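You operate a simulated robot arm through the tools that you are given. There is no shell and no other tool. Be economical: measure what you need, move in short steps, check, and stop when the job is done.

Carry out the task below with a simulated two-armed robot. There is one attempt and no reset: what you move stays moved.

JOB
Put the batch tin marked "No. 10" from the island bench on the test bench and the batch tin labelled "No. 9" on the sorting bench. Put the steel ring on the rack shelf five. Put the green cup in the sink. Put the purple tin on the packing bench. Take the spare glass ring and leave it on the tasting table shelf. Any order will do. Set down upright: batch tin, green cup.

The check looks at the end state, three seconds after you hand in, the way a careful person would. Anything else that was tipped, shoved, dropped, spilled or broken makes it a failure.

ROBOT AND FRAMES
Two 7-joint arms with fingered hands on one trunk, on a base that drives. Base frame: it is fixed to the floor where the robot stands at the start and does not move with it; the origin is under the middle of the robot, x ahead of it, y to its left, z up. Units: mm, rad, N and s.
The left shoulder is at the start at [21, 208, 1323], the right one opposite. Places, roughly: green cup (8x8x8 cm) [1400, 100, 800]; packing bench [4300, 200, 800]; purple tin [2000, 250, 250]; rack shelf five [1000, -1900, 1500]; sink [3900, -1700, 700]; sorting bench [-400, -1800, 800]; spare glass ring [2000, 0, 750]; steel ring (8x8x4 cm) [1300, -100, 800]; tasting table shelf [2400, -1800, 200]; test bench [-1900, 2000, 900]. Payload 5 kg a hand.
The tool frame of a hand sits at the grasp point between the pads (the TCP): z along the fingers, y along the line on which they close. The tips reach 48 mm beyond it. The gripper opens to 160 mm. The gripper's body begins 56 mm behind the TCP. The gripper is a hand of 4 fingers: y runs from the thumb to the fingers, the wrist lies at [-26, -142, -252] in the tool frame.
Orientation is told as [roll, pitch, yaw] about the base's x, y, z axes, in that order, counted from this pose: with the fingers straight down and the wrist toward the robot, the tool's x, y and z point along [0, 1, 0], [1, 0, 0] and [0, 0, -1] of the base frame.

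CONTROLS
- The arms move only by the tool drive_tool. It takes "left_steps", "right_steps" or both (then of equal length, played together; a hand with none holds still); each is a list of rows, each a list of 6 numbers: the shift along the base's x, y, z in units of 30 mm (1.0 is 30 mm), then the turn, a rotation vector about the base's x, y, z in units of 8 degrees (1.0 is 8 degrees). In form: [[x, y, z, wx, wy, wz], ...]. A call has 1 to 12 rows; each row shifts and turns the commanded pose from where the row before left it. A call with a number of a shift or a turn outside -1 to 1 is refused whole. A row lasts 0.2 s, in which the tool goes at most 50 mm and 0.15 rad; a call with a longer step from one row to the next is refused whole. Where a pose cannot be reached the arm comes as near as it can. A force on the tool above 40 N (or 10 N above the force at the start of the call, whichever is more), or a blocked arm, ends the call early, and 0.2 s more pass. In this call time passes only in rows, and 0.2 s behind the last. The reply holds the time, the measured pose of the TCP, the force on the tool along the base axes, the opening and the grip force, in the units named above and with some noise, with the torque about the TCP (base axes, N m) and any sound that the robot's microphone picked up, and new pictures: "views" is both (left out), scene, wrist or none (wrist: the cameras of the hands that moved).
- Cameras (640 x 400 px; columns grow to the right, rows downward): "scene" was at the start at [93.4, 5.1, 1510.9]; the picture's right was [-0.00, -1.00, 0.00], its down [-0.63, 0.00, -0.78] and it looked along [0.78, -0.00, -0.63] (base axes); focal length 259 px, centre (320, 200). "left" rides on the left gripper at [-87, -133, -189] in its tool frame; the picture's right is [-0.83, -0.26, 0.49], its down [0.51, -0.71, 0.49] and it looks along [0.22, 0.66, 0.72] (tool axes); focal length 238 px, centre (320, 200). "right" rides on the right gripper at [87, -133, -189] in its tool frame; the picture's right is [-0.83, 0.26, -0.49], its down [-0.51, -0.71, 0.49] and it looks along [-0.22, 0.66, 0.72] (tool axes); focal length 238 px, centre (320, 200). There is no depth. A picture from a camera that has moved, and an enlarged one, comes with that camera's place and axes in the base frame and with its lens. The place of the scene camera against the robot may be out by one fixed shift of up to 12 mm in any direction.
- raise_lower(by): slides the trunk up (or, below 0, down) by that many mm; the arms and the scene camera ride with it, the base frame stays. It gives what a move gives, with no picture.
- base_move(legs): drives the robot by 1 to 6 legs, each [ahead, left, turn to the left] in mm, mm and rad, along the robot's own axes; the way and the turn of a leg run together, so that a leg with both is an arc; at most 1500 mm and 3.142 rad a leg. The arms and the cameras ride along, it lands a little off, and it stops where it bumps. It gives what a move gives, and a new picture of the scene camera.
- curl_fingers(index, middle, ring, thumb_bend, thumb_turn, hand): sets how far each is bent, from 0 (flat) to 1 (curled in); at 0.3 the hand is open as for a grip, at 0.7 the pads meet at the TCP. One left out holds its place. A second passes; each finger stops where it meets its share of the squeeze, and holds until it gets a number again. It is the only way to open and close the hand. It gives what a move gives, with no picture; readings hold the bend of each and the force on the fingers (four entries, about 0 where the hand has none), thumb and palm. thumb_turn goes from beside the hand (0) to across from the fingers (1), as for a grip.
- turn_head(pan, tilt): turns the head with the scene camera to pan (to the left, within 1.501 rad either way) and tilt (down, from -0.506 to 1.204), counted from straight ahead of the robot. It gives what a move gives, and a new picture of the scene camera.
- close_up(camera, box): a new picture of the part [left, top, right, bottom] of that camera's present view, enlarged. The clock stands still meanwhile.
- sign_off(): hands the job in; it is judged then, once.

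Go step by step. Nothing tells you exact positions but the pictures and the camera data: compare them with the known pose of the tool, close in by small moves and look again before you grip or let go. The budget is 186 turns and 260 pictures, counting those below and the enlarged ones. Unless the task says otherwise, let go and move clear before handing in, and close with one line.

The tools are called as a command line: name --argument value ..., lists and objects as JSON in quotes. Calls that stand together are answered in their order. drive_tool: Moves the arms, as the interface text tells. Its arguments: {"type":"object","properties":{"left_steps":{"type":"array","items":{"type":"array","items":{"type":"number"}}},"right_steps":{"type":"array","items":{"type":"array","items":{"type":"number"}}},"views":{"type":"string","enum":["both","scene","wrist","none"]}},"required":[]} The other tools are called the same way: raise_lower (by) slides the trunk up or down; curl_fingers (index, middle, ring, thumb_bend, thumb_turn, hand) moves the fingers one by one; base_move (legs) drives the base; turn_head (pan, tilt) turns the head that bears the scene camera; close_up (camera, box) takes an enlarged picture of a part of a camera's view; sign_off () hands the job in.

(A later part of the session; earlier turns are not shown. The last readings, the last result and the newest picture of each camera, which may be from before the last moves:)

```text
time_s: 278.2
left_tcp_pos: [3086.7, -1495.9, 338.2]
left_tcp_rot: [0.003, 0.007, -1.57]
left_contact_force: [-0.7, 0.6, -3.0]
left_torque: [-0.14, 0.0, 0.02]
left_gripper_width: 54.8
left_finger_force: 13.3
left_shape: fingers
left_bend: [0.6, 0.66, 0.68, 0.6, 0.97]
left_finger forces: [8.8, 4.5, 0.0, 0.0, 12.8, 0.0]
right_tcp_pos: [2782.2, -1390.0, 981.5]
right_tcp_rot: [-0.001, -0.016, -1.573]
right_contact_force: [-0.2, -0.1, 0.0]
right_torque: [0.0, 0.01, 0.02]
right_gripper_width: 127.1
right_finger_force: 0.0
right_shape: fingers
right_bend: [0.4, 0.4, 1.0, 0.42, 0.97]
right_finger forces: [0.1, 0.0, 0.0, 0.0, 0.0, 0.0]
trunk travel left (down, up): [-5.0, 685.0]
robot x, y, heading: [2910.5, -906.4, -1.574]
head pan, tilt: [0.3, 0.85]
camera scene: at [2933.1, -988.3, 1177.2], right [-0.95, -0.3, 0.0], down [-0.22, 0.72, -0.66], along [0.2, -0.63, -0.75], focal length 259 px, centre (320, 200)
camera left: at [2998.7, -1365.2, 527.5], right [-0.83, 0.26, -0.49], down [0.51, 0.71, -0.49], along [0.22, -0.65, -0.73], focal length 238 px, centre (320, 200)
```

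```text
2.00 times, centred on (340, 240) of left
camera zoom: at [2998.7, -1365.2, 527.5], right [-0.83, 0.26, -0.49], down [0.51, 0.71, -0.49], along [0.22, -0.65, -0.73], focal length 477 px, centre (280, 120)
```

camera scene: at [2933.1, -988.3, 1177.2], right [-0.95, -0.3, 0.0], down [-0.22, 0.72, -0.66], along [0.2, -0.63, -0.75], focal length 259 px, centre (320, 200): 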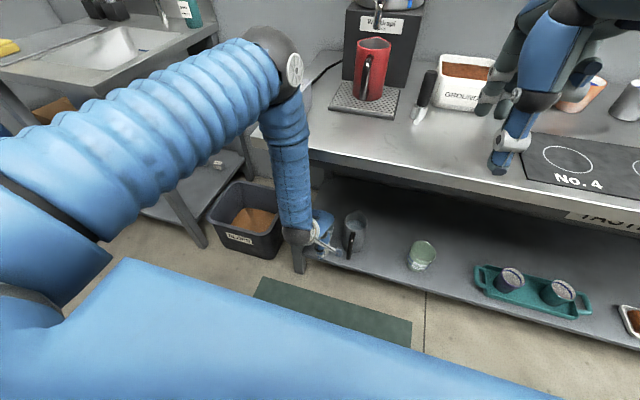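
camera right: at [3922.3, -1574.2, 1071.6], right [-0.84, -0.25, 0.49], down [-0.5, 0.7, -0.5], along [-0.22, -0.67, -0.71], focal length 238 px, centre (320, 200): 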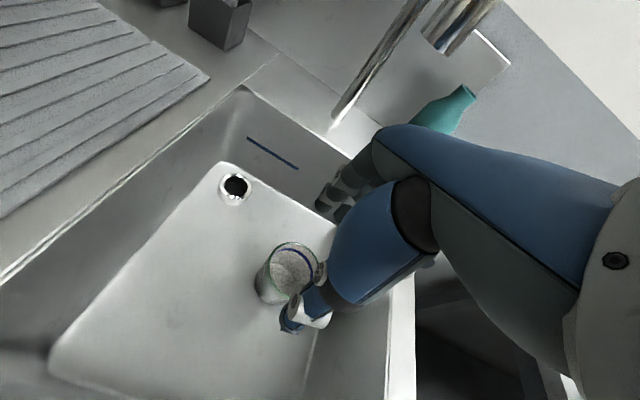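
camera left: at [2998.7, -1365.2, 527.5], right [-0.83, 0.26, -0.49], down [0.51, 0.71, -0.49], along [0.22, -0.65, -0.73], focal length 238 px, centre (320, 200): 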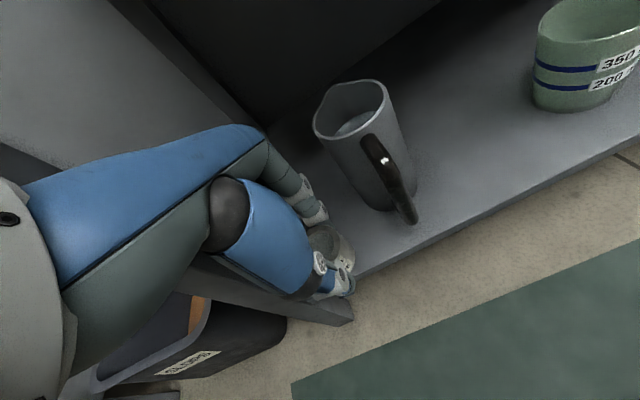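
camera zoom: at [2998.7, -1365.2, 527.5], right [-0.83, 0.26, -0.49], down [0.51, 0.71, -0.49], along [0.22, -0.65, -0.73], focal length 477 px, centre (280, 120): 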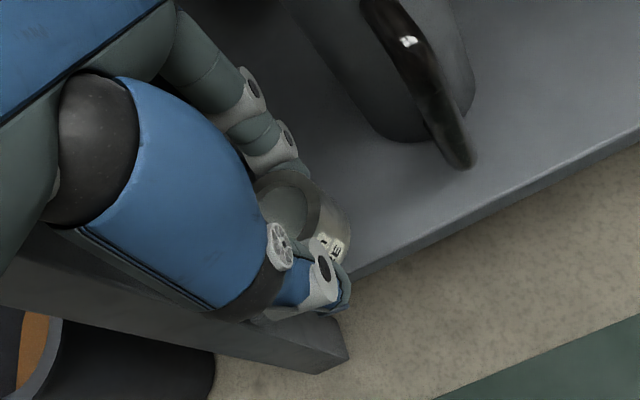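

Reach is fine and there's no contact. I'll extend 28 mm more and lower gradually.

drive_tool --left_steps '[[0, -0.9, 0, 0, 0, 0], [0, 0, -0.6, 0, 0, 0], [0, 0, -0.6, 0, 0, 0]]' --views "both"

close_up --camera "scene" --box '[240, 50, 400, 290]'

```text
time_s: 279.0
left_tcp_pos: [3086.6, -1522.3, 300.4]
left_tcp_rot: [0.002, 0.006, -1.569]
left_contact_force: [-0.1, -0.8, -1.1]
left_torque: [0.06, 0.0, -0.01]
left_gripper_width: 54.4
left_finger_force: 13.3
left_shape: fingers
left_bend: [0.6, 0.66, 0.68, 0.6, 0.97]
left_finger forces: [8.7, 4.6, 0.0, 0.1, 12.8, 0.0]
right_tcp_pos: [2781.9, -1389.9, 981.0]
right_tcp_rot: [0.002, -0.016, -1.574]
right_contact_force: [0.0, -1.8, 0.2]
right_torque: [0.0, 0.03, -0.02]
right_gripper_width: 127.2
right_finger_force: 0.1
right_shape: fingers
right_bend: [0.4, 0.4, 1.0, 0.42, 0.97]
right_finger forces: [0.1, 0.1, 0.0, 0.0, 0.1, 0.0]
trunk travel left (down, up): [-5.0, 685.0]
robot x, y, heading: [2913.3, -910.2, -1.565]
head pan, tilt: [0.3, 0.85]
camera scene: at [2933.2, -988.3, 1177.1], right [-0.95, -0.3, 0.0], down [-0.22, 0.72, -0.66], along [0.2, -0.63, -0.75], focal length 259 px, centre (320, 200)
camera left: at [2999.1, -1391.7, 490.4], right [-0.83, 0.26, -0.49], down [0.51, 0.71, -0.49], along [0.22, -0.65, -0.73], focal length 238 px, centre (320, 200)
```

scene: 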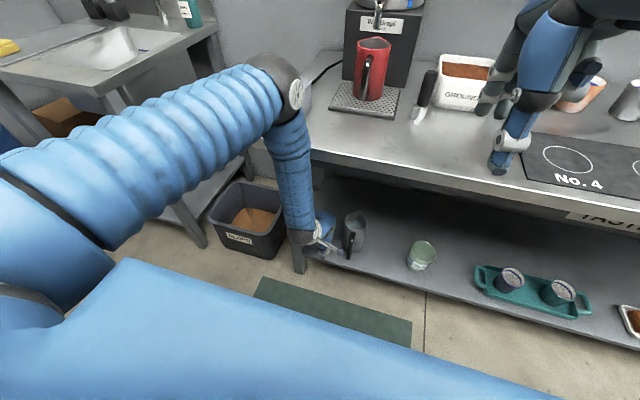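
left: 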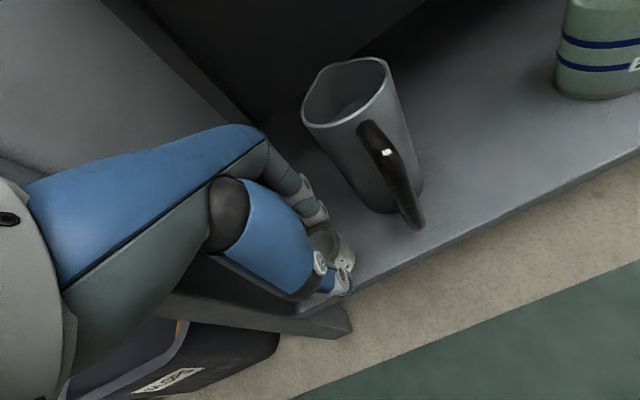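

```text
1.67 times, centred on (320, 170) of scene
camera zoom: at [2933.2, -988.3, 1177.1], right [-0.95, -0.3, 0.0], down [-0.22, 0.72, -0.66], along [0.2, -0.63, -0.75], focal length 432 px, centre (320, 250)
```

zoom: 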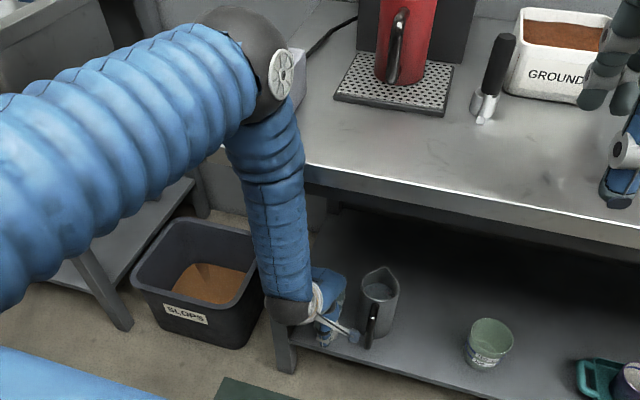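

Clear so far. I'll lower the last bit in small steps.

drive_tool --left_steps '[[0, 0, -0.2, 0, 0, 0], [0, 0, -0.2, 0, 0, 0]]' --views "none"

drive_tool --left_steps '[[0, 0, -0.12, 0, 0, 0], [0, 0, -0.12, 0, 0, 0]]' --views "none"

drive_tool --left_steps '[[0, 0, -0.1, 0, 0, 0], [0, 0, -0.1, 0, 0, 0]]' --views "none"

```text
time_s: 279.6
left_tcp_pos: [3086.4, -1523.5, 288.9]
left_tcp_rot: [0.001, 0.005, -1.57]
left_contact_force: [-0.7, -1.0, -1.0]
left_torque: [0.02, 0.0, -0.02]
left_gripper_width: 55.0
left_finger_force: 13.3
left_shape: fingers
left_bend: [0.6, 0.66, 0.68, 0.6, 0.97]
left_finger forces: [8.7, 4.6, 0.0, 0.1, 12.8, 0.1]
right_tcp_pos: [2782.4, -1390.7, 982.8]
right_tcp_rot: [0.001, -0.014, -1.572]
right_contact_force: [-0.1, -0.5, 0.3]
right_torque: [0.0, 0.0, 0.0]
right_gripper_width: 127.4
right_finger_force: 0.1
right_shape: fingers
right_bend: [0.4, 0.4, 1.0, 0.42, 0.97]
right_finger forces: [0.0, 0.0, 0.0, 0.0, 0.0, 0.1]
trunk travel left (down, up): [-5.0, 685.0]
robot x, y, heading: [2911.0, -906.9, -1.571]
head pan, tilt: [0.3, 0.85]
```

```text
time_s: 280.2
left_tcp_pos: [3086.6, -1524.0, 281.9]
left_tcp_rot: [0.001, 0.005, -1.569]
left_contact_force: [-0.6, 0.3, -0.5]
left_torque: [-0.02, -0.03, 0.02]
left_gripper_width: 54.8
left_finger_force: 13.2
left_shape: fingers
left_bend: [0.6, 0.66, 0.68, 0.6, 0.97]
left_finger forces: [8.7, 4.6, 0.1, 0.0, 12.8, 0.0]
right_tcp_pos: [2782.5, -1390.5, 983.2]
right_tcp_rot: [0.001, -0.015, -1.572]
right_contact_force: [0.5, -0.6, 0.7]
right_torque: [-0.01, 0.02, 0.0]
right_gripper_width: 127.1
right_finger_force: 0.1
right_shape: fingers
right_bend: [0.4, 0.4, 1.0, 0.42, 0.97]
right_finger forces: [0.0, 0.1, 0.1, 0.1, 0.1, 0.1]
trunk travel left (down, up): [-5.0, 685.0]
robot x, y, heading: [2913.9, -909.5, -1.57]
head pan, tilt: [0.3, 0.85]
```

```text
time_s: 280.8
left_tcp_pos: [3086.5, -1524.5, 275.1]
left_tcp_rot: [0.002, 0.005, -1.569]
left_contact_force: [0.3, 0.2, -0.8]
left_torque: [0.0, 0.01, 0.04]
left_gripper_width: 54.9
left_finger_force: 13.2
left_shape: fingers
left_bend: [0.6, 0.66, 0.68, 0.6, 0.97]
left_finger forces: [8.7, 4.6, 0.1, 0.0, 12.8, 0.0]
right_tcp_pos: [2782.1, -1391.1, 981.6]
right_tcp_rot: [0.0, -0.015, -1.573]
right_contact_force: [0.5, 0.4, 0.0]
right_torque: [0.03, -0.02, 0.03]
right_gripper_width: 127.1
right_finger_force: 0.0
right_shape: fingers
right_bend: [0.4, 0.4, 1.0, 0.42, 0.97]
right_finger forces: [0.1, 0.0, 0.1, 0.0, 0.1, 0.0]
trunk travel left (down, up): [-5.0, 685.0]
robot x, y, heading: [2911.3, -906.6, -1.572]
head pan, tilt: [0.3, 0.85]
```

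drive_tool --left_steps '[[0, 0, -0.1, 0, 0, 0], [0, 0, -0.1, 0, 0, 0]]' --views "none"

close_up --camera "left" --box '[260, 160, 420, 340]'

```text
time_s: 281.4
left_tcp_pos: [3085.3, -1523.0, 269.6]
left_tcp_rot: [0.002, 0.004, -1.568]
left_contact_force: [0.0, 0.0, -1.1]
left_torque: [0.01, -0.03, 0.03]
left_gripper_width: 54.8
left_finger_force: 13.0
left_shape: fingers
left_bend: [0.6, 0.66, 0.68, 0.6, 0.97]
left_finger forces: [8.7, 4.7, 0.0, 0.0, 12.8, 0.0]
right_tcp_pos: [2782.6, -1388.9, 981.5]
right_tcp_rot: [0.001, -0.016, -1.572]
right_contact_force: [0.2, 0.6, -0.6]
right_torque: [0.01, 0.02, 0.0]
right_gripper_width: 127.2
right_finger_force: 0.1
right_shape: fingers
right_bend: [0.4, 0.4, 1.0, 0.42, 0.97]
right_finger forces: [0.2, 0.0, 0.0, 0.1, 0.0, 0.1]
trunk travel left (down, up): [-5.0, 685.0]
robot x, y, heading: [2916.5, -910.4, -1.567]
head pan, tilt: [0.3, 0.85]
```

```text
2.22 times, centred on (340, 250) of left
camera zoom: at [2999.4, -1391.2, 458.5], right [-0.83, 0.26, -0.49], down [0.51, 0.71, -0.49], along [0.22, -0.65, -0.73], focal length 530 px, centre (276, 89)
```

zoom: 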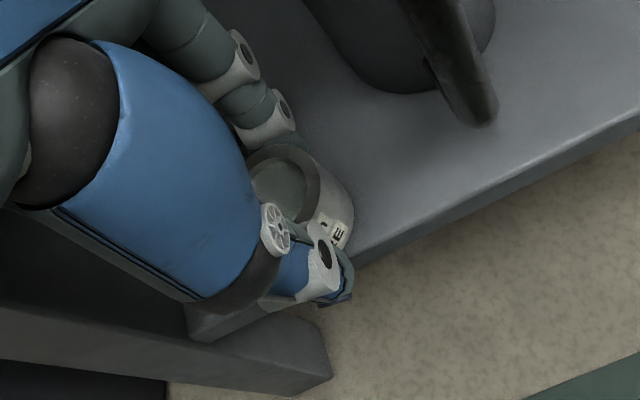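

I'd like more margin from the edge: raise slightly, move 20 mm further in, and lower again.

drive_tool --left_steps '[[0, 0, 0.3, 0, 0, 0], [0, -0.7, 0, 0, 0, 0], [0, 0, -0.3, 0, 0, 0]]' --views "none"

drive_tool --left_steps '[[0, 0, -0.1, 0, 0, 0], [0, 0, -0.1, 0, 0, 0]]' --views "none"

drive_tool --left_steps '[[0, 0, -0.1, 0, 0, 0]]' --views "wrist"

```text
time_s: 282.2
left_tcp_pos: [3086.6, -1544.5, 270.0]
left_tcp_rot: [0.0, 0.004, -1.569]
left_contact_force: [1.0, 0.1, -1.4]
left_torque: [0.03, -0.03, 0.01]
left_gripper_width: 54.8
left_finger_force: 13.6
left_shape: fingers
left_bend: [0.6, 0.66, 0.68, 0.6, 0.97]
left_finger forces: [8.6, 4.7, 0.0, 0.0, 12.8, 0.1]
right_tcp_pos: [2782.7, -1390.9, 982.0]
right_tcp_rot: [0.002, -0.016, -1.571]
right_contact_force: [-0.9, 0.3, 0.6]
right_torque: [0.01, 0.03, -0.02]
right_gripper_width: 127.1
right_finger_force: 0.1
right_shape: fingers
right_bend: [0.4, 0.4, 1.0, 0.42, 0.97]
right_finger forces: [0.0, 0.0, 0.1, 0.0, 0.0, 0.0]
trunk travel left (down, up): [-5.0, 685.0]
robot x, y, heading: [2914.3, -911.1, -1.569]
head pan, tilt: [0.3, 0.85]
```

```text
time_s: 282.8
left_tcp_pos: [3086.8, -1542.5, 263.7]
left_tcp_rot: [0.001, 0.005, -1.568]
left_contact_force: [1.3, -0.4, -0.6]
left_torque: [0.01, 0.0, 0.01]
left_gripper_width: 54.7
left_finger_force: 13.5
left_shape: fingers
left_bend: [0.6, 0.66, 0.68, 0.6, 0.97]
left_finger forces: [8.8, 4.6, 0.0, 0.0, 12.8, 0.0]
right_tcp_pos: [2782.5, -1390.4, 981.6]
right_tcp_rot: [0.001, -0.017, -1.572]
right_contact_force: [-0.1, 0.7, -0.1]
right_torque: [0.0, 0.01, -0.04]
right_gripper_width: 127.0
right_finger_force: 0.0
right_shape: fingers
right_bend: [0.4, 0.4, 1.0, 0.42, 0.97]
right_finger forces: [0.1, 0.1, 0.0, 0.0, 0.0, 0.1]
trunk travel left (down, up): [-5.0, 685.0]
robot x, y, heading: [2915.6, -907.2, -1.569]
head pan, tilt: [0.3, 0.85]
```

```text
time_s: 283.2
left_tcp_pos: [3086.2, -1543.7, 260.4]
left_tcp_rot: [0.003, 0.006, -1.569]
left_contact_force: [-1.0, -0.2, -1.3]
left_torque: [0.01, -0.02, -0.03]
left_gripper_width: 54.4
left_finger_force: 12.9
left_shape: fingers
left_bend: [0.6, 0.66, 0.68, 0.6, 0.97]
left_finger forces: [8.6, 4.5, 0.0, 0.1, 12.8, 0.0]
right_tcp_pos: [2782.0, -1390.8, 980.8]
right_tcp_rot: [0.002, -0.016, -1.574]
right_contact_force: [-0.4, 0.0, -0.5]
right_torque: [-0.01, 0.02, 0.01]
right_gripper_width: 127.3
right_finger_force: 0.2
right_shape: fingers
right_bend: [0.4, 0.4, 1.0, 0.42, 0.97]
right_finger forces: [0.1, 0.0, 0.1, 0.0, 0.0, 0.0]
trunk travel left (down, up): [-5.0, 685.0]
robot x, y, heading: [2915.7, -911.2, -1.568]
head pan, tilt: [0.3, 0.85]
camera left: at [2999.6, -1412.3, 449.5], right [-0.83, 0.26, -0.49], down [0.51, 0.71, -0.49], along [0.22, -0.65, -0.73], focal length 238 px, centre (320, 200)
```

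left: 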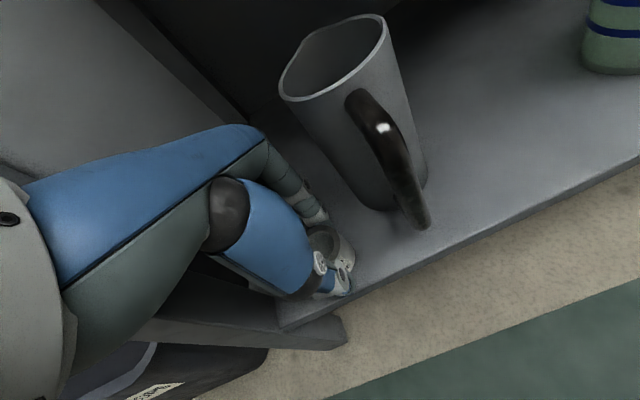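

Position is good, about 55 mm inside the edge. Continuing the descent.

drive_tool --left_steps '[[0, 0, -0.1, 0, 0, 0], [0, 0, -0.1, 0, 0, 0]]' --views "none"

drive_tool --left_steps '[[0, 0, -0.1, 0, 0, 0], [0, 0, -0.1, 0, 0, 0]]' --views "none"

drive_tool --left_steps '[[0, 0, -0.1, 0, 0, 0]]' --views "none"

```text
time_s: 283.8
left_tcp_pos: [3084.1, -1543.7, 254.4]
left_tcp_rot: [0.002, 0.002, -1.568]
left_contact_force: [-0.7, 2.3, 11.4]
left_torque: [0.31, 0.08, -0.04]
left_gripper_width: 54.5
left_finger_force: 14.1
left_shape: fingers
left_bend: [0.6, 0.66, 0.68, 0.6, 0.97]
left_finger forces: [8.6, 4.6, 0.1, 0.1, 15.3, 0.1]
right_tcp_pos: [2782.2, -1390.8, 981.2]
right_tcp_rot: [0.002, -0.018, -1.572]
right_contact_force: [-0.1, -0.4, 0.6]
right_torque: [0.0, 0.03, 0.0]
right_gripper_width: 127.3
right_finger_force: 0.0
right_shape: fingers
right_bend: [0.4, 0.4, 1.0, 0.42, 0.97]
right_finger forces: [0.0, 0.0, 0.1, 0.1, 0.0, 0.0]
trunk travel left (down, up): [-5.0, 685.0]
robot x, y, heading: [2914.1, -907.3, -1.569]
head pan, tilt: [0.3, 0.85]
```

```text
time_s: 284.4
left_tcp_pos: [3086.8, -1550.2, 253.7]
left_tcp_rot: [0.0, -0.004, -1.568]
left_contact_force: [1.0, 6.2, 23.3]
left_torque: [0.7, 0.09, -0.06]
left_gripper_width: 54.6
left_finger_force: 17.8
left_shape: fingers
left_bend: [0.62, 0.67, 0.68, 0.6, 0.97]
left_finger forces: [10.1, 4.5, 0.1, 0.0, 20.9, 0.1]
right_tcp_pos: [2783.3, -1390.4, 981.5]
right_tcp_rot: [0.002, -0.017, -1.573]
right_contact_force: [0.9, -0.5, 0.1]
right_torque: [0.04, 0.03, 0.0]
right_gripper_width: 127.2
right_finger_force: 0.1
right_shape: fingers
right_bend: [0.4, 0.4, 1.0, 0.42, 0.97]
right_finger forces: [0.0, 0.0, 0.1, 0.0, 0.1, 0.1]
trunk travel left (down, up): [-5.0, 685.0]
robot x, y, heading: [2910.0, -907.5, -1.574]
head pan, tilt: [0.3, 0.85]
stopped in row 2 (left hand): the force on the tool passed its limit (the readings are from after the stop); the commanded pose is now the measured one
```

```text
time_s: 284.8
left_tcp_pos: [3085.7, -1551.0, 251.7]
left_tcp_rot: [-0.001, -0.01, -1.566]
left_contact_force: [0.4, 6.0, 20.8]
left_torque: [0.95, 0.29, -0.13]
left_gripper_width: 54.6
left_finger_force: 17.4
left_shape: fingers
left_bend: [0.62, 0.67, 0.68, 0.6, 0.97]
left_finger forces: [7.8, 3.9, 0.0, 0.0, 23.0, 0.0]
right_tcp_pos: [2783.0, -1389.2, 982.1]
right_tcp_rot: [0.002, -0.018, -1.572]
right_contact_force: [0.1, -0.4, -0.7]
right_torque: [0.02, -0.03, 0.01]
right_gripper_width: 127.2
right_finger_force: 0.0
right_shape: fingers
right_bend: [0.4, 0.4, 1.0, 0.42, 0.97]
right_finger forces: [0.0, 0.0, 0.1, 0.0, 0.0, 0.1]
trunk travel left (down, up): [-5.0, 685.0]
robot x, y, heading: [2912.0, -911.2, -1.57]
head pan, tilt: [0.3, 0.85]
stopped in row 1 (left hand): the force on the tool passed its limit (the readings are from after the stop); the commanded pose is now the measured one
```

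The ring is on the shelf. I'll ease off 3 mm, open gently, and lift out.

drive_tool --left_steps '[[0, 0, 0.1, 0, 0, 0]]' --views "none"

curl_fingers --hand "left" --index 0.48 --middle 0.5 --thumb_bend 0.48

drive_tool --left_steps '[[0, 0, 0.5, 0, 0, 0], [0, 0, 0.7, 0, 0, 0], [0, 0, 0.8, 0, 0, 0]]' --views "wrist"

```text
time_s: 285.2
left_tcp_pos: [3086.3, -1550.2, 253.8]
left_tcp_rot: [-0.001, -0.004, -1.568]
left_contact_force: [0.0, 1.1, 3.3]
left_torque: [0.03, 0.01, -0.02]
left_gripper_width: 54.8
left_finger_force: 13.3
left_shape: fingers
left_bend: [0.61, 0.67, 0.68, 0.6, 0.97]
left_finger forces: [9.2, 4.4, 0.0, 0.0, 13.7, 0.0]
right_tcp_pos: [2782.5, -1389.7, 982.2]
right_tcp_rot: [0.003, -0.016, -1.571]
right_contact_force: [-0.9, 0.2, 0.7]
right_torque: [-0.05, -0.01, -0.02]
right_gripper_width: 127.1
right_finger_force: 0.2
right_shape: fingers
right_bend: [0.4, 0.4, 1.0, 0.42, 0.97]
right_finger forces: [0.0, 0.1, 0.0, 0.1, 0.0, 0.0]
trunk travel left (down, up): [-5.0, 685.0]
robot x, y, heading: [2914.2, -909.5, -1.572]
head pan, tilt: [0.3, 0.85]
```

```text
time_s: 286.2
left_tcp_pos: [3085.9, -1549.8, 254.7]
left_tcp_rot: [-0.001, -0.006, -1.566]
left_contact_force: [0.2, 1.7, 6.9]
left_torque: [-0.25, -0.08, 0.05]
left_gripper_width: 98.8
left_finger_force: 3.6
left_shape: fingers
left_bend: [0.48, 0.51, 0.68, 0.48, 0.97]
left_finger forces: [0.1, 6.8, 0.0, 0.0, 0.0, 0.0]
right_tcp_pos: [2783.3, -1389.7, 981.8]
right_tcp_rot: [0.003, -0.015, -1.572]
right_contact_force: [-0.2, -0.3, -0.1]
right_torque: [-0.02, -0.02, -0.02]
right_gripper_width: 127.4
right_finger_force: 0.2
right_shape: fingers
right_bend: [0.4, 0.4, 1.0, 0.42, 0.97]
right_finger forces: [0.1, 0.1, 0.1, 0.0, 0.0, 0.0]
trunk travel left (down, up): [-5.0, 685.0]
robot x, y, heading: [2908.2, -905.3, -1.57]
head pan, tilt: [0.3, 0.85]
```

```text
time_s: 287.0
left_tcp_pos: [3083.7, -1550.2, 314.8]
left_tcp_rot: [0.0, -0.005, -1.568]
left_contact_force: [0.4, 1.2, -0.3]
left_torque: [-0.13, -0.02, -0.01]
left_gripper_width: 98.9
left_finger_force: 0.0
left_shape: fingers
left_bend: [0.48, 0.5, 0.68, 0.48, 0.97]
left_finger forces: [0.0, 0.1, 0.1, 0.1, 0.0, 0.0]
right_tcp_pos: [2781.3, -1390.3, 982.2]
right_tcp_rot: [0.002, -0.016, -1.571]
right_contact_force: [-1.1, 0.5, 0.3]
right_torque: [-0.01, 0.01, -0.02]
right_gripper_width: 127.2
right_finger_force: 0.1
right_shape: fingers
right_bend: [0.4, 0.4, 1.0, 0.42, 0.97]
right_finger forces: [0.0, 0.0, 0.1, 0.0, 0.0, 0.0]
trunk travel left (down, up): [-5.0, 685.0]
robot x, y, heading: [2913.8, -909.2, -1.572]
head pan, tilt: [0.3, 0.85]
camera left: at [2997.7, -1416.4, 503.1], right [-0.84, 0.25, -0.49], down [0.5, 0.71, -0.49], along [0.22, -0.66, -0.72], focal length 238 px, centre (320, 200)
```

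left: 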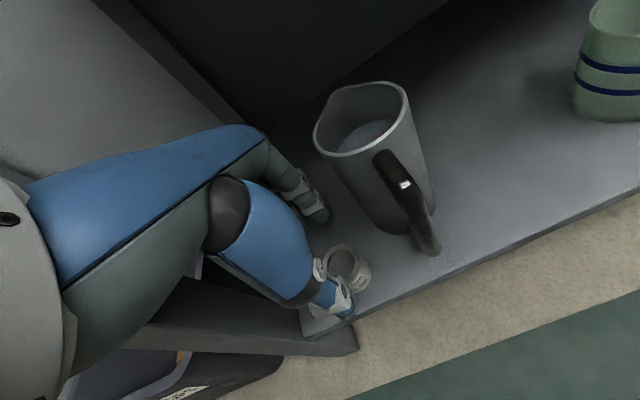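

The glass ring stands on the shelf. I'll retract straight back, then raise.

drive_tool --left_steps '[[0, 0, 0.8, 0, 0, 0], [0, 0.9, 0.1, 0, 0, 0], [0, 0.9, 0, 0, 0, 0], [0, 0.9, 0, 0, 0, 0], [0, 0.9, 0, 0, 0, 0], [0, 0.9, 0, 0, 0, 0], [0, 0.9, 0, 0, 0, 0], [0, 0.9, 0, 0, 0, 0]]' --views "scene"

base_move --legs '[[-200, 0, 0]]'

raise_lower --by 320

turn_head --pan 0.3 --tilt 0.7

```text
time_s: 288.8
left_tcp_pos: [3085.8, -1362.2, 342.2]
left_tcp_rot: [0.0, -0.007, -1.568]
left_contact_force: [0.1, -1.1, -0.5]
left_torque: [0.07, -0.01, 0.01]
left_gripper_width: 99.2
left_finger_force: 0.0
left_shape: fingers
left_bend: [0.48, 0.5, 0.68, 0.48, 0.97]
left_finger forces: [0.0, 0.1, 0.0, 0.0, 0.0, 0.0]
right_tcp_pos: [2782.4, -1389.0, 981.7]
right_tcp_rot: [0.001, -0.017, -1.571]
right_contact_force: [0.5, -0.1, 0.8]
right_torque: [-0.04, 0.0, -0.01]
right_gripper_width: 127.0
right_finger_force: 0.0
right_shape: fingers
right_bend: [0.4, 0.4, 1.0, 0.42, 0.97]
right_finger forces: [0.1, 0.0, 0.0, 0.1, 0.0, 0.0]
trunk travel left (down, up): [-5.0, 685.0]
robot x, y, heading: [2913.3, -908.4, -1.568]
head pan, tilt: [0.3, 0.85]
camera scene: at [2933.1, -987.9, 1177.2], right [-0.95, -0.3, 0.0], down [-0.22, 0.72, -0.66], along [0.2, -0.63, -0.75], focal length 259 px, centre (320, 200)
```

scene: 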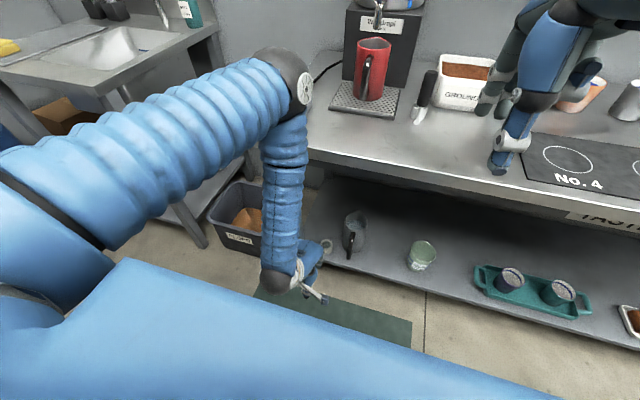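

```text
time_s: 290.4
left_tcp_pos: [3085.2, -1161.0, 342.8]
left_tcp_rot: [0.001, -0.004, -1.567]
left_contact_force: [-1.3, -1.0, -0.2]
left_torque: [-0.05, -0.01, 0.04]
left_gripper_width: 99.1
left_finger_force: 0.0
left_shape: fingers
left_bend: [0.48, 0.5, 0.68, 0.48, 0.97]
left_finger forces: [0.0, 0.0, 0.0, 0.0, 0.0, 0.0]
right_tcp_pos: [2782.7, -1188.2, 982.3]
right_tcp_rot: [0.003, -0.017, -1.571]
right_contact_force: [0.8, 0.9, 0.4]
right_torque: [-0.08, 0.04, -0.03]
right_gripper_width: 127.1
right_finger_force: 0.1
right_shape: fingers
right_bend: [0.4, 0.4, 1.0, 0.42, 0.97]
right_finger forces: [0.1, 0.1, 0.0, 0.0, 0.1, 0.0]
trunk travel left (down, up): [-5.0, 685.0]
robot x, y, heading: [2910.3, -708.2, -1.565]
head pan, tilt: [0.3, 0.85]
camera scene: at [2932.7, -786.6, 1177.3], right [-0.95, -0.3, 0.0], down [-0.22, 0.72, -0.66], along [0.2, -0.63, -0.75], focal length 259 px, centre (320, 200)
```

scene: 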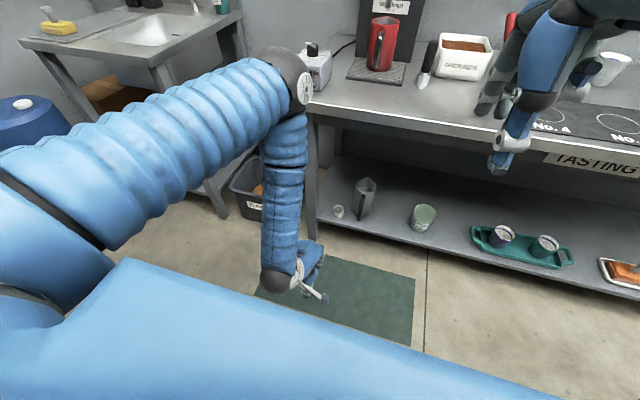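

```text
time_s: 293.5
left_tcp_pos: [3083.6, -1161.1, 662.1]
left_tcp_rot: [-0.001, -0.004, -1.565]
left_contact_force: [0.6, 0.5, -0.6]
left_torque: [0.01, -0.01, -0.01]
left_gripper_width: 99.1
left_finger_force: 0.1
left_shape: fingers
left_bend: [0.48, 0.5, 0.68, 0.48, 0.97]
left_finger forces: [0.0, 0.0, 0.0, 0.1, 0.0, 0.0]
right_tcp_pos: [2782.5, -1189.6, 1301.0]
right_tcp_rot: [0.003, -0.017, -1.57]
right_contact_force: [0.0, -0.2, 0.2]
right_torque: [-0.01, -0.01, 0.01]
right_gripper_width: 127.2
right_finger_force: 0.0
right_shape: fingers
right_bend: [0.4, 0.4, 1.0, 0.42, 0.97]
right_finger forces: [0.0, 0.0, 0.1, 0.0, 0.1, 0.1]
trunk travel left (down, up): [-325.0, 365.0]
robot x, y, heading: [2914.6, -707.6, -1.567]
head pan, tilt: [0.3, 0.85]
```

```text
time_s: 294.2
left_tcp_pos: [3085.2, -1161.6, 662.7]
left_tcp_rot: [0.001, -0.005, -1.566]
left_contact_force: [0.1, 0.8, -0.7]
left_torque: [0.0, 0.02, 0.02]
left_gripper_width: 99.2
left_finger_force: 0.1
left_shape: fingers
left_bend: [0.48, 0.5, 0.68, 0.48, 0.97]
left_finger forces: [0.0, 0.0, 0.1, 0.0, 0.0, 0.1]
right_tcp_pos: [2782.5, -1189.5, 1301.0]
right_tcp_rot: [0.001, -0.015, -1.57]
right_contact_force: [0.1, 0.6, 0.1]
right_torque: [-0.01, -0.02, -0.01]
right_gripper_width: 126.8
right_finger_force: 0.1
right_shape: fingers
right_bend: [0.4, 0.4, 1.0, 0.42, 0.97]
right_finger forces: [0.0, 0.0, 0.0, 0.0, 0.1, 0.1]
trunk travel left (down, up): [-325.0, 365.0]
robot x, y, heading: [2910.7, -707.1, -1.57]
head pan, tilt: [0.3, 0.7]
camera scene: at [2934.6, -793.8, 1509.4], right [-0.95, -0.3, 0.0], down [-0.19, 0.62, -0.76], along [0.23, -0.73, -0.64], focal length 259 px, centre (320, 200)
```

scene: 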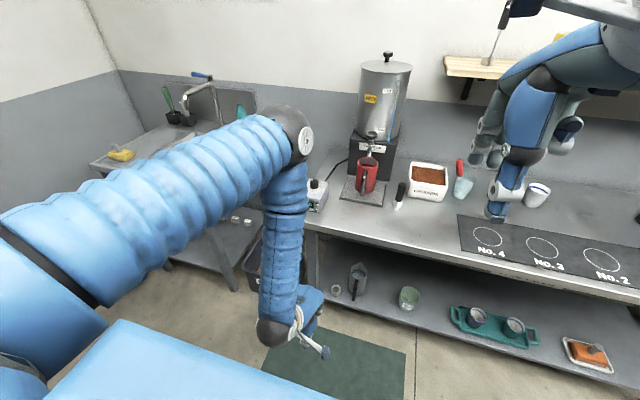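

The glass ring is visible on the shelf. Last is the purple tin under the island. I'll raise the left hand, then drive round the far end of the island, also checking the spot where the base bumped.

drive_tool --left_steps '[[0, -0.2, 1, 0, 0, 0], [0, -0.2, 1, 0, 0, 0], [0, -0.2, 1, 0, 0, 0], [0, -0.2, 1, 0, 0, 0], [0, -0.2, 1, 0, 0, 0], [0, -0.2, 1, 0, 0, 0], [0, -0.2, 1, 0, 0, 0], [0, -0.2, 1, 0, 0, 0], [0, -0.2, 1, 0, 0, 0], [0, -0.2, 1, 0, 0, 0], [0, -0.2, 1, 0, 0, 0], [0, -0.2, 1, 0, 0, 0]]' --views "none"

base_move --legs '[[0, 390, 0], [0, 0, 1.57]]'

```text
time_s: 296.8
left_tcp_pos: [3085.1, -1231.4, 1020.6]
left_tcp_rot: [0.0, -0.003, -1.568]
left_contact_force: [-0.8, 0.5, 0.0]
left_torque: [-0.1, -0.02, 0.04]
left_gripper_width: 99.1
left_finger_force: 0.0
left_shape: fingers
left_bend: [0.48, 0.5, 0.68, 0.48, 0.97]
left_finger forces: [0.1, 0.0, 0.0, 0.0, 0.0, 0.0]
right_tcp_pos: [2781.7, -1187.6, 1302.2]
right_tcp_rot: [0.002, -0.016, -1.573]
right_contact_force: [0.1, 0.3, 0.9]
right_torque: [-0.08, -0.01, -0.04]
right_gripper_width: 126.9
right_finger_force: 0.0
right_shape: fingers
right_bend: [0.4, 0.4, 1.0, 0.42, 0.97]
right_finger forces: [0.1, 0.1, 0.0, 0.1, 0.0, 0.0]
trunk travel left (down, up): [-325.0, 365.0]
robot x, y, heading: [2908.2, -710.6, -1.569]
head pan, tilt: [0.3, 0.7]
```

```text
time_s: 303.1
left_tcp_pos: [3834.0, -534.6, 1019.2]
left_tcp_rot: [-0.001, -0.006, 0.001]
left_contact_force: [-0.8, 0.0, -0.4]
left_torque: [0.01, -0.02, 0.02]
left_gripper_width: 99.0
left_finger_force: 0.1
left_shape: fingers
left_bend: [0.48, 0.5, 0.68, 0.48, 0.97]
left_finger forces: [0.0, 0.1, 0.1, 0.1, 0.0, 0.0]
right_tcp_pos: [3789.6, -838.1, 1301.1]
right_tcp_rot: [0.001, -0.018, -0.002]
right_contact_force: [1.1, -0.3, -0.3]
right_torque: [0.0, 0.01, 0.0]
right_gripper_width: 127.2
right_finger_force: 0.1
right_shape: fingers
right_bend: [0.4, 0.4, 1.0, 0.42, 0.97]
right_finger forces: [0.1, 0.1, 0.0, 0.0, 0.0, 0.0]
trunk travel left (down, up): [-325.0, 365.0]
robot x, y, heading: [3305.4, -709.5, -0.0]
head pan, tilt: [0.3, 0.7]
camera scene: at [3396.6, -676.2, 1509.4], right [0.3, -0.95, 0.0], down [-0.62, -0.19, -0.76], along [0.73, 0.23, -0.64], focal length 259 px, centre (320, 200)
```

scene: 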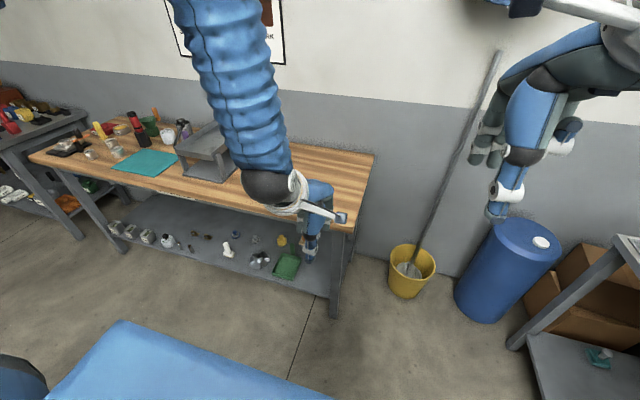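

The mop bucket and barrel stand upright, undisturbed. The packing bench has free wood at its right end, around [4200, -430]. Now I go round to the island's left side.

base_move --legs '[[0, 1500, 0], [0, 110, 0], [0, 0, 1.57], [0, 0, 1.57], [600, 0, 0]]'

turn_head --pan 0.9 --tilt 0.7

```text
time_s: 321.9
left_tcp_pos: [2161.8, 760.7, 1019.0]
left_tcp_rot: [0.0, -0.005, 3.116]
left_contact_force: [0.0, 0.8, -0.1]
left_torque: [-0.02, -0.06, 0.02]
left_gripper_width: 99.1
left_finger_force: 0.1
left_shape: fingers
left_bend: [0.48, 0.5, 0.68, 0.48, 0.97]
left_finger forces: [0.1, 0.1, 0.0, 0.0, 0.1, 0.1]
right_tcp_pos: [2213.7, 1063.1, 1301.7]
right_tcp_rot: [0.0, -0.016, 3.115]
right_contact_force: [-0.7, -0.1, -0.5]
right_torque: [-0.01, -0.06, 0.04]
right_gripper_width: 126.9
right_finger_force: 0.1
right_shape: fingers
right_bend: [0.4, 0.4, 1.0, 0.42, 0.97]
right_finger forces: [0.0, 0.1, 0.1, 0.0, 0.1, 0.0]
trunk travel left (down, up): [-325.0, 365.0]
robot x, y, heading: [2692.3, 922.8, 3.117]
head pan, tilt: [0.3, 0.7]
camera scene: at [2597.0, 901.7, 1509.4], right [-0.27, 0.96, 0.0], down [0.62, 0.17, -0.76], along [-0.74, -0.21, -0.64], focal length 259 px, centre (320, 200)
```

scene: 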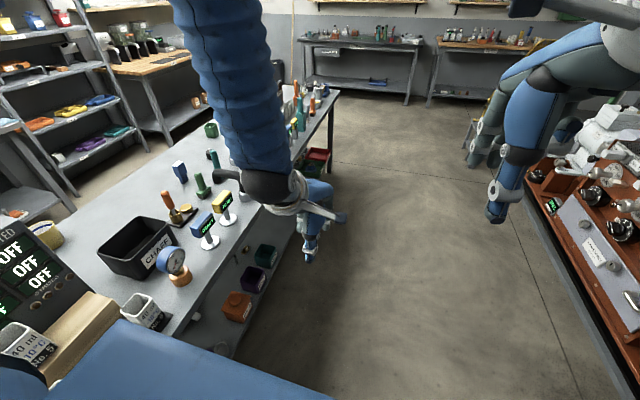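

```text
time_s: 322.9
left_tcp_pos: [2161.9, 761.2, 1019.4]
left_tcp_rot: [0.0, -0.005, 3.117]
left_contact_force: [-0.5, 0.7, -0.4]
left_torque: [0.02, -0.04, 0.02]
left_gripper_width: 99.0
left_finger_force: 0.0
left_shape: fingers
left_bend: [0.48, 0.5, 0.68, 0.48, 0.97]
left_finger forces: [0.0, 0.0, 0.0, 0.0, 0.0, 0.0]
right_tcp_pos: [2215.1, 1063.2, 1300.9]
right_tcp_rot: [0.002, -0.016, 3.114]
right_contact_force: [0.5, -0.4, -0.2]
right_torque: [0.0, 0.0, -0.02]
right_gripper_width: 127.1
right_finger_force: 0.1
right_shape: fingers
right_bend: [0.4, 0.4, 1.0, 0.42, 0.97]
right_finger forces: [0.1, 0.0, 0.0, 0.0, 0.0, 0.0]
trunk travel left (down, up): [-325.0, 365.0]
robot x, y, heading: [2691.1, 920.9, 3.111]
head pan, tilt: [0.901, 0.7]
camera scene: at [2624.7, 859.6, 1509.4], right [-0.77, 0.64, 0.0], down [0.41, 0.49, -0.76], along [-0.49, -0.59, -0.64], focal length 259 px, centre (320, 200)
```

scene: 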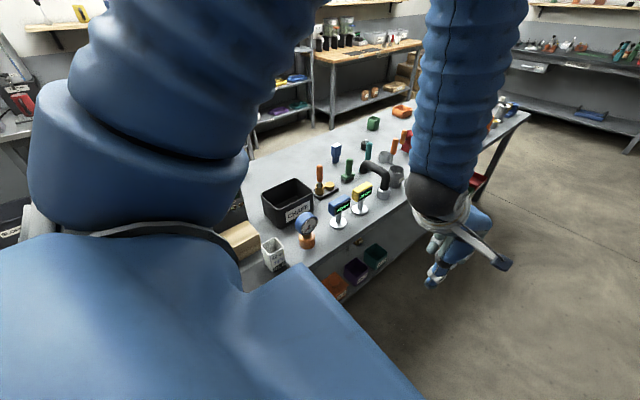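

Three tins stand on the lower shelf near this side: orange, purple and green; the purple one is about [1908, 320]. To reach under the table top safely I'll lower the trunk a little, and drop and tilt the left hand forward 25° here in the open aisle, before turning toward the island.

raise_lower --by -100

curl_fingers --hand "left" --index 0.3 --middle 0.3 --ring 0.3 --thumb_bend 0.3

drive_tool --left_steps '[[0, 0, -1, 0, 0.26, 0], [0, 0, -1, 0, 0.26, 0], [0, 0, -1, 0, 0.26, 0], [0, 0, -1, 0, 0.26, 0], [0, 0, -1, 0, 0.26, 0], [0, 0, -1, 0, 0.26, 0], [0, 0, -1, 0, 0.26, 0], [0, 0, -1, 0, 0.26, 0], [0, 0, -1, 0, 0.26, 0], [0, 0, -1, 0, 0.26, 0], [0, 0, -1, 0, 0.26, 0], [0, 0, -1, 0, 0.26, 0]]' --views "none"

```text
time_s: 324.2
left_tcp_pos: [2162.0, 760.9, 920.0]
left_tcp_rot: [0.001, -0.006, 3.118]
left_contact_force: [0.4, -0.5, -0.2]
left_torque: [0.02, 0.0, 0.0]
left_gripper_width: 99.1
left_finger_force: 0.1
left_shape: fingers
left_bend: [0.48, 0.5, 0.68, 0.48, 0.97]
left_finger forces: [0.0, 0.0, 0.0, 0.1, 0.0, 0.0]
right_tcp_pos: [2215.5, 1062.1, 1201.5]
right_tcp_rot: [0.002, -0.017, 3.113]
right_contact_force: [0.0, 0.1, 0.0]
right_torque: [0.02, 0.0, 0.0]
right_gripper_width: 127.4
right_finger_force: 0.1
right_shape: fingers
right_bend: [0.4, 0.4, 1.0, 0.42, 0.97]
right_finger forces: [0.0, 0.0, 0.1, 0.0, 0.1, 0.0]
trunk travel left (down, up): [-225.0, 465.0]
robot x, y, heading: [2691.7, 918.7, 3.113]
head pan, tilt: [0.901, 0.7]
```

```text
time_s: 325.2
left_tcp_pos: [2162.7, 760.8, 919.1]
left_tcp_rot: [0.001, -0.006, 3.117]
left_contact_force: [0.5, 0.2, -0.5]
left_torque: [0.0, 0.03, -0.03]
left_gripper_width: 169.5
left_finger_force: 0.0
left_shape: fingers
left_bend: [0.3, 0.3, 0.3, 0.3, 0.97]
left_finger forces: [0.0, 0.1, 0.0, 0.1, 0.0, 0.0]
right_tcp_pos: [2215.2, 1062.6, 1201.7]
right_tcp_rot: [0.003, -0.016, 3.114]
right_contact_force: [0.3, 0.1, -0.3]
right_torque: [-0.01, 0.03, -0.01]
right_gripper_width: 126.9
right_finger_force: 0.0
right_shape: fingers
right_bend: [0.4, 0.4, 1.0, 0.42, 0.97]
right_finger forces: [0.1, 0.0, 0.0, 0.0, 0.0, 0.0]
trunk travel left (down, up): [-225.0, 465.0]
robot x, y, heading: [2694.9, 919.4, 3.117]
head pan, tilt: [0.901, 0.7]
```

```text
time_s: 327.8
left_tcp_pos: [2162.3, 760.6, 560.1]
left_tcp_rot: [0.013, -0.444, 3.114]
left_contact_force: [-0.2, -1.4, 0.9]
left_torque: [0.01, -0.1, -0.04]
left_gripper_width: 170.1
left_finger_force: 0.1
left_shape: fingers
left_bend: [0.3, 0.3, 0.3, 0.3, 0.97]
left_finger forces: [0.1, 0.0, 0.0, 0.1, 0.0, 0.1]
right_tcp_pos: [2214.8, 1061.5, 1201.4]
right_tcp_rot: [0.001, -0.016, 3.115]
right_contact_force: [-0.7, -0.8, 0.6]
right_torque: [0.03, -0.05, 0.02]
right_gripper_width: 127.1
right_finger_force: 0.1
right_shape: fingers
right_bend: [0.4, 0.4, 1.0, 0.42, 0.97]
right_finger forces: [0.0, 0.0, 0.1, 0.1, 0.0, 0.0]
trunk travel left (down, up): [-225.0, 465.0]
robot x, y, heading: [2695.6, 916.1, 3.118]
head pan, tilt: [0.901, 0.7]
```

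drive_tool --left_steps '[[0, 0, -1, 0, 0, 0], [0, 0, -1, 0, 0, 0]]' --views "none"

base_move --legs '[[985, -25, 0.02], [0, 0, 1.575]]'

turn_head --pan 0.3 --tilt 0.9

close_up --camera "left" --box '[0, 0, 640, 400]'

```text
time_s: 328.4
left_tcp_pos: [2162.4, 760.7, 498.3]
left_tcp_rot: [0.01, -0.442, 3.114]
left_contact_force: [-1.3, -0.5, 0.8]
left_torque: [0.01, -0.09, -0.01]
left_gripper_width: 169.9
left_finger_force: 0.0
left_shape: fingers
left_bend: [0.3, 0.3, 0.3, 0.3, 0.97]
left_finger forces: [0.1, 0.0, 0.1, 0.1, 0.0, 0.0]
right_tcp_pos: [2215.6, 1062.4, 1201.2]
right_tcp_rot: [0.001, -0.013, 3.115]
right_contact_force: [0.1, 1.0, -0.3]
right_torque: [0.03, 0.01, 0.01]
right_gripper_width: 126.9
right_finger_force: 0.2
right_shape: fingers
right_bend: [0.4, 0.4, 1.0, 0.42, 0.97]
right_finger forces: [0.0, 0.1, 0.0, 0.1, 0.0, 0.0]
trunk travel left (down, up): [-225.0, 465.0]
robot x, y, heading: [2693.6, 916.8, 3.116]
head pan, tilt: [0.901, 0.7]
```

```text
time_s: 337.2
left_tcp_pos: [1887.6, 426.6, 497.3]
left_tcp_rot: [0.013, -0.441, -1.578]
left_contact_force: [-0.2, 0.3, -1.4]
left_torque: [0.0, 0.0, 0.01]
left_gripper_width: 170.0
left_finger_force: 0.0
left_shape: fingers
left_bend: [0.3, 0.3, 0.3, 0.3, 0.97]
left_finger forces: [0.0, 0.1, 0.0, 0.0, 0.0, 0.0]
right_tcp_pos: [1586.2, 471.6, 1202.2]
right_tcp_rot: [0.001, -0.017, -1.581]
right_contact_force: [-0.4, 0.0, 0.3]
right_torque: [0.01, 0.02, 0.01]
right_gripper_width: 127.0
right_finger_force: 0.1
right_shape: fingers
right_bend: [0.4, 0.4, 1.0, 0.42, 0.97]
right_finger forces: [0.0, 0.0, 0.0, 0.0, 0.0, 0.0]
trunk travel left (down, up): [-225.0, 465.0]
robot x, y, heading: [1719.3, 953.5, -1.575]
head pan, tilt: [0.901, 0.7]
camera scene: at [1783.2, 894.9, 1409.4], right [-0.63, -0.78, 0.0], down [-0.5, 0.4, -0.76], along [0.6, -0.48, -0.64], focal length 259 px, centre (320, 200)
```

scene: 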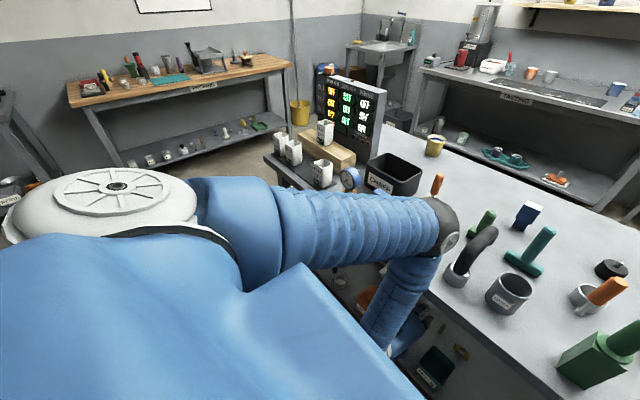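

```text
time_s: 338.2
left_tcp_pos: [1889.3, 425.4, 497.2]
left_tcp_rot: [0.011, -0.439, -1.578]
left_contact_force: [0.4, -0.2, -0.2]
left_torque: [-0.02, 0.02, 0.02]
left_gripper_width: 170.0
left_finger_force: 0.0
left_shape: fingers
left_bend: [0.3, 0.3, 0.3, 0.3, 0.97]
left_finger forces: [0.0, 0.0, 0.0, 0.1, 0.0, 0.0]
right_tcp_pos: [1586.8, 472.1, 1202.8]
right_tcp_rot: [0.003, -0.016, -1.579]
right_contact_force: [0.1, -0.2, 0.5]
right_torque: [0.02, 0.03, 0.0]
right_gripper_width: 127.0
right_finger_force: 0.0
right_shape: fingers
right_bend: [0.4, 0.4, 1.0, 0.42, 0.97]
right_finger forces: [0.1, 0.0, 0.0, 0.0, 0.1, 0.1]
trunk travel left (down, up): [-225.0, 465.0]
robot x, y, heading: [1721.7, 954.5, -1.576]
head pan, tilt: [0.3, 0.901]
camera scene: at [1738.7, 875.9, 1393.3], right [-0.96, -0.29, 0.0], down [-0.23, 0.75, -0.62], along [0.18, -0.59, -0.78], focal length 259 px, centre (320, 200)
```

scene: 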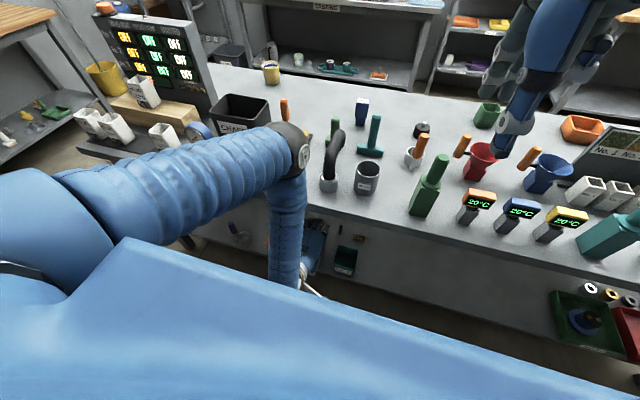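

```text
1.00 times, centred on (320, 200) of left
camera zoom: at [1801.0, 626.6, 611.1], right [-0.83, 0.03, -0.56], down [0.51, 0.43, -0.74], along [0.22, -0.9, -0.37], focal length 238 px, centre (320, 200)
```

zoom: 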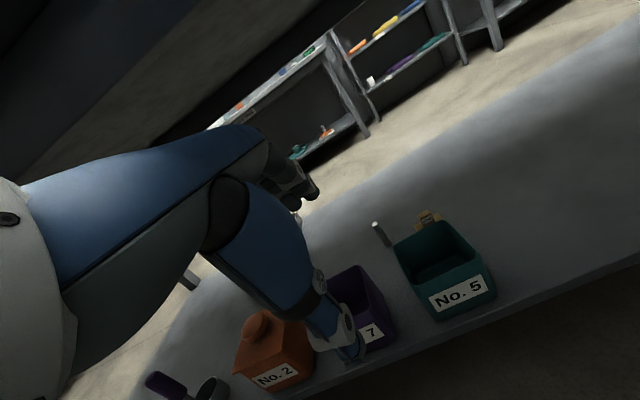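

The tins No. 2 (orange), No. 7 (purple) and No. 5 (green) are on the shelf below the hand. I'll zoom to locate the purple one.

close_up --camera "left" --box '[220, 200, 520, 400]'

```text
2.00 times, centred on (370, 300) of left
camera zoom: at [1801.0, 626.6, 611.1], right [-0.83, 0.03, -0.56], down [0.51, 0.43, -0.74], along [0.22, -0.9, -0.37], focal length 477 px, centre (220, 0)
```

zoom: 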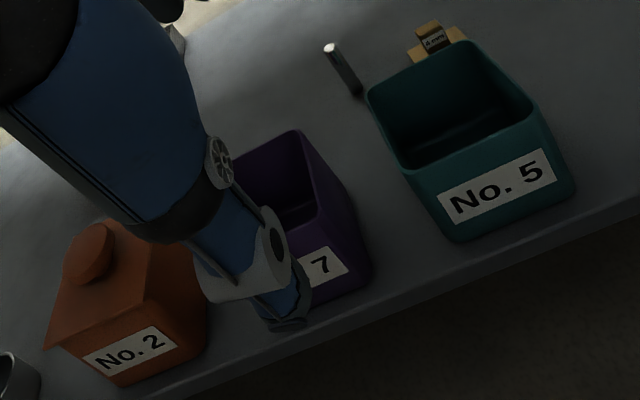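

The purple tin's centre is about [1941, 340], rim about z = 330, 80 mm deep. I'll reduce the tilt to about 15°, move over it, and check.

drive_tool --left_steps '[[0.9, 0, 0, 0.6, 0, 0], [0.87, -0.3, 0, 0.65, 0, 0], [0, -0.8, 0, 0, 0, 0], [0, -0.8, 0, 0, 0, 0], [0, -0.8, -0.5, 0, 0, 0], [0, 0, -0.8, 0, 0, 0], [0, 0, -0.8, 0, 0, 0]]' --views "wrist"

close_up --camera "left" --box '[220, 180, 460, 380]'

```text
time_s: 339.9
left_tcp_pos: [1942.0, 345.2, 435.2]
left_tcp_rot: [0.01, -0.266, -1.577]
left_contact_force: [0.5, -0.1, 0.4]
left_torque: [0.14, 0.0, -0.02]
left_gripper_width: 169.9
left_finger_force: 0.1
left_shape: fingers
left_bend: [0.3, 0.3, 0.3, 0.3, 0.97]
left_finger forces: [0.1, 0.0, 0.1, 0.0, 0.0, 0.0]
right_tcp_pos: [1585.3, 471.4, 1201.5]
right_tcp_rot: [0.001, -0.017, -1.58]
right_contact_force: [1.2, 0.5, 0.2]
right_torque: [-0.02, 0.02, 0.0]
right_gripper_width: 127.2
right_finger_force: 0.0
right_shape: fingers
right_bend: [0.4, 0.4, 1.0, 0.42, 0.97]
right_finger forces: [0.0, 0.0, 0.0, 0.1, 0.1, 0.0]
trunk travel left (down, up): [-225.0, 465.0]
robot x, y, heading: [1715.4, 955.3, -1.572]
head pan, tilt: [0.3, 0.901]
camera left: at [1854.9, 522.9, 581.9], right [-0.83, 0.12, -0.55], down [0.51, 0.55, -0.66], along [0.22, -0.82, -0.52], focal length 238 px, centre (320, 200)
```

left: 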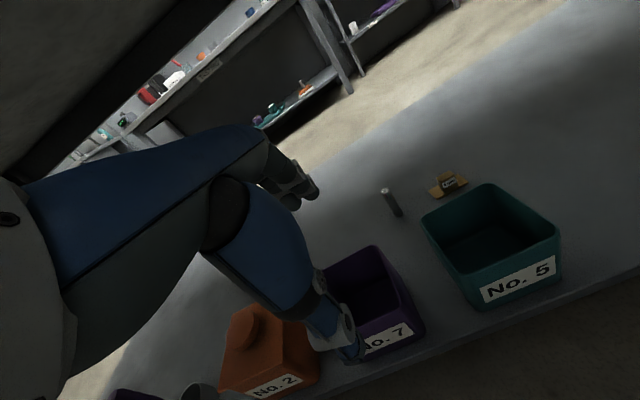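

```text
2.00 times, centred on (340, 280) of left
camera zoom: at [1854.9, 522.9, 581.9], right [-0.83, 0.12, -0.55], down [0.51, 0.55, -0.66], along [0.22, -0.82, -0.52], focal length 477 px, centre (280, 40)
```

zoom: 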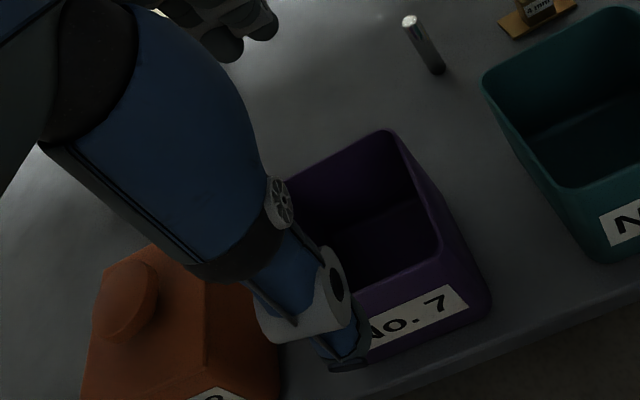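

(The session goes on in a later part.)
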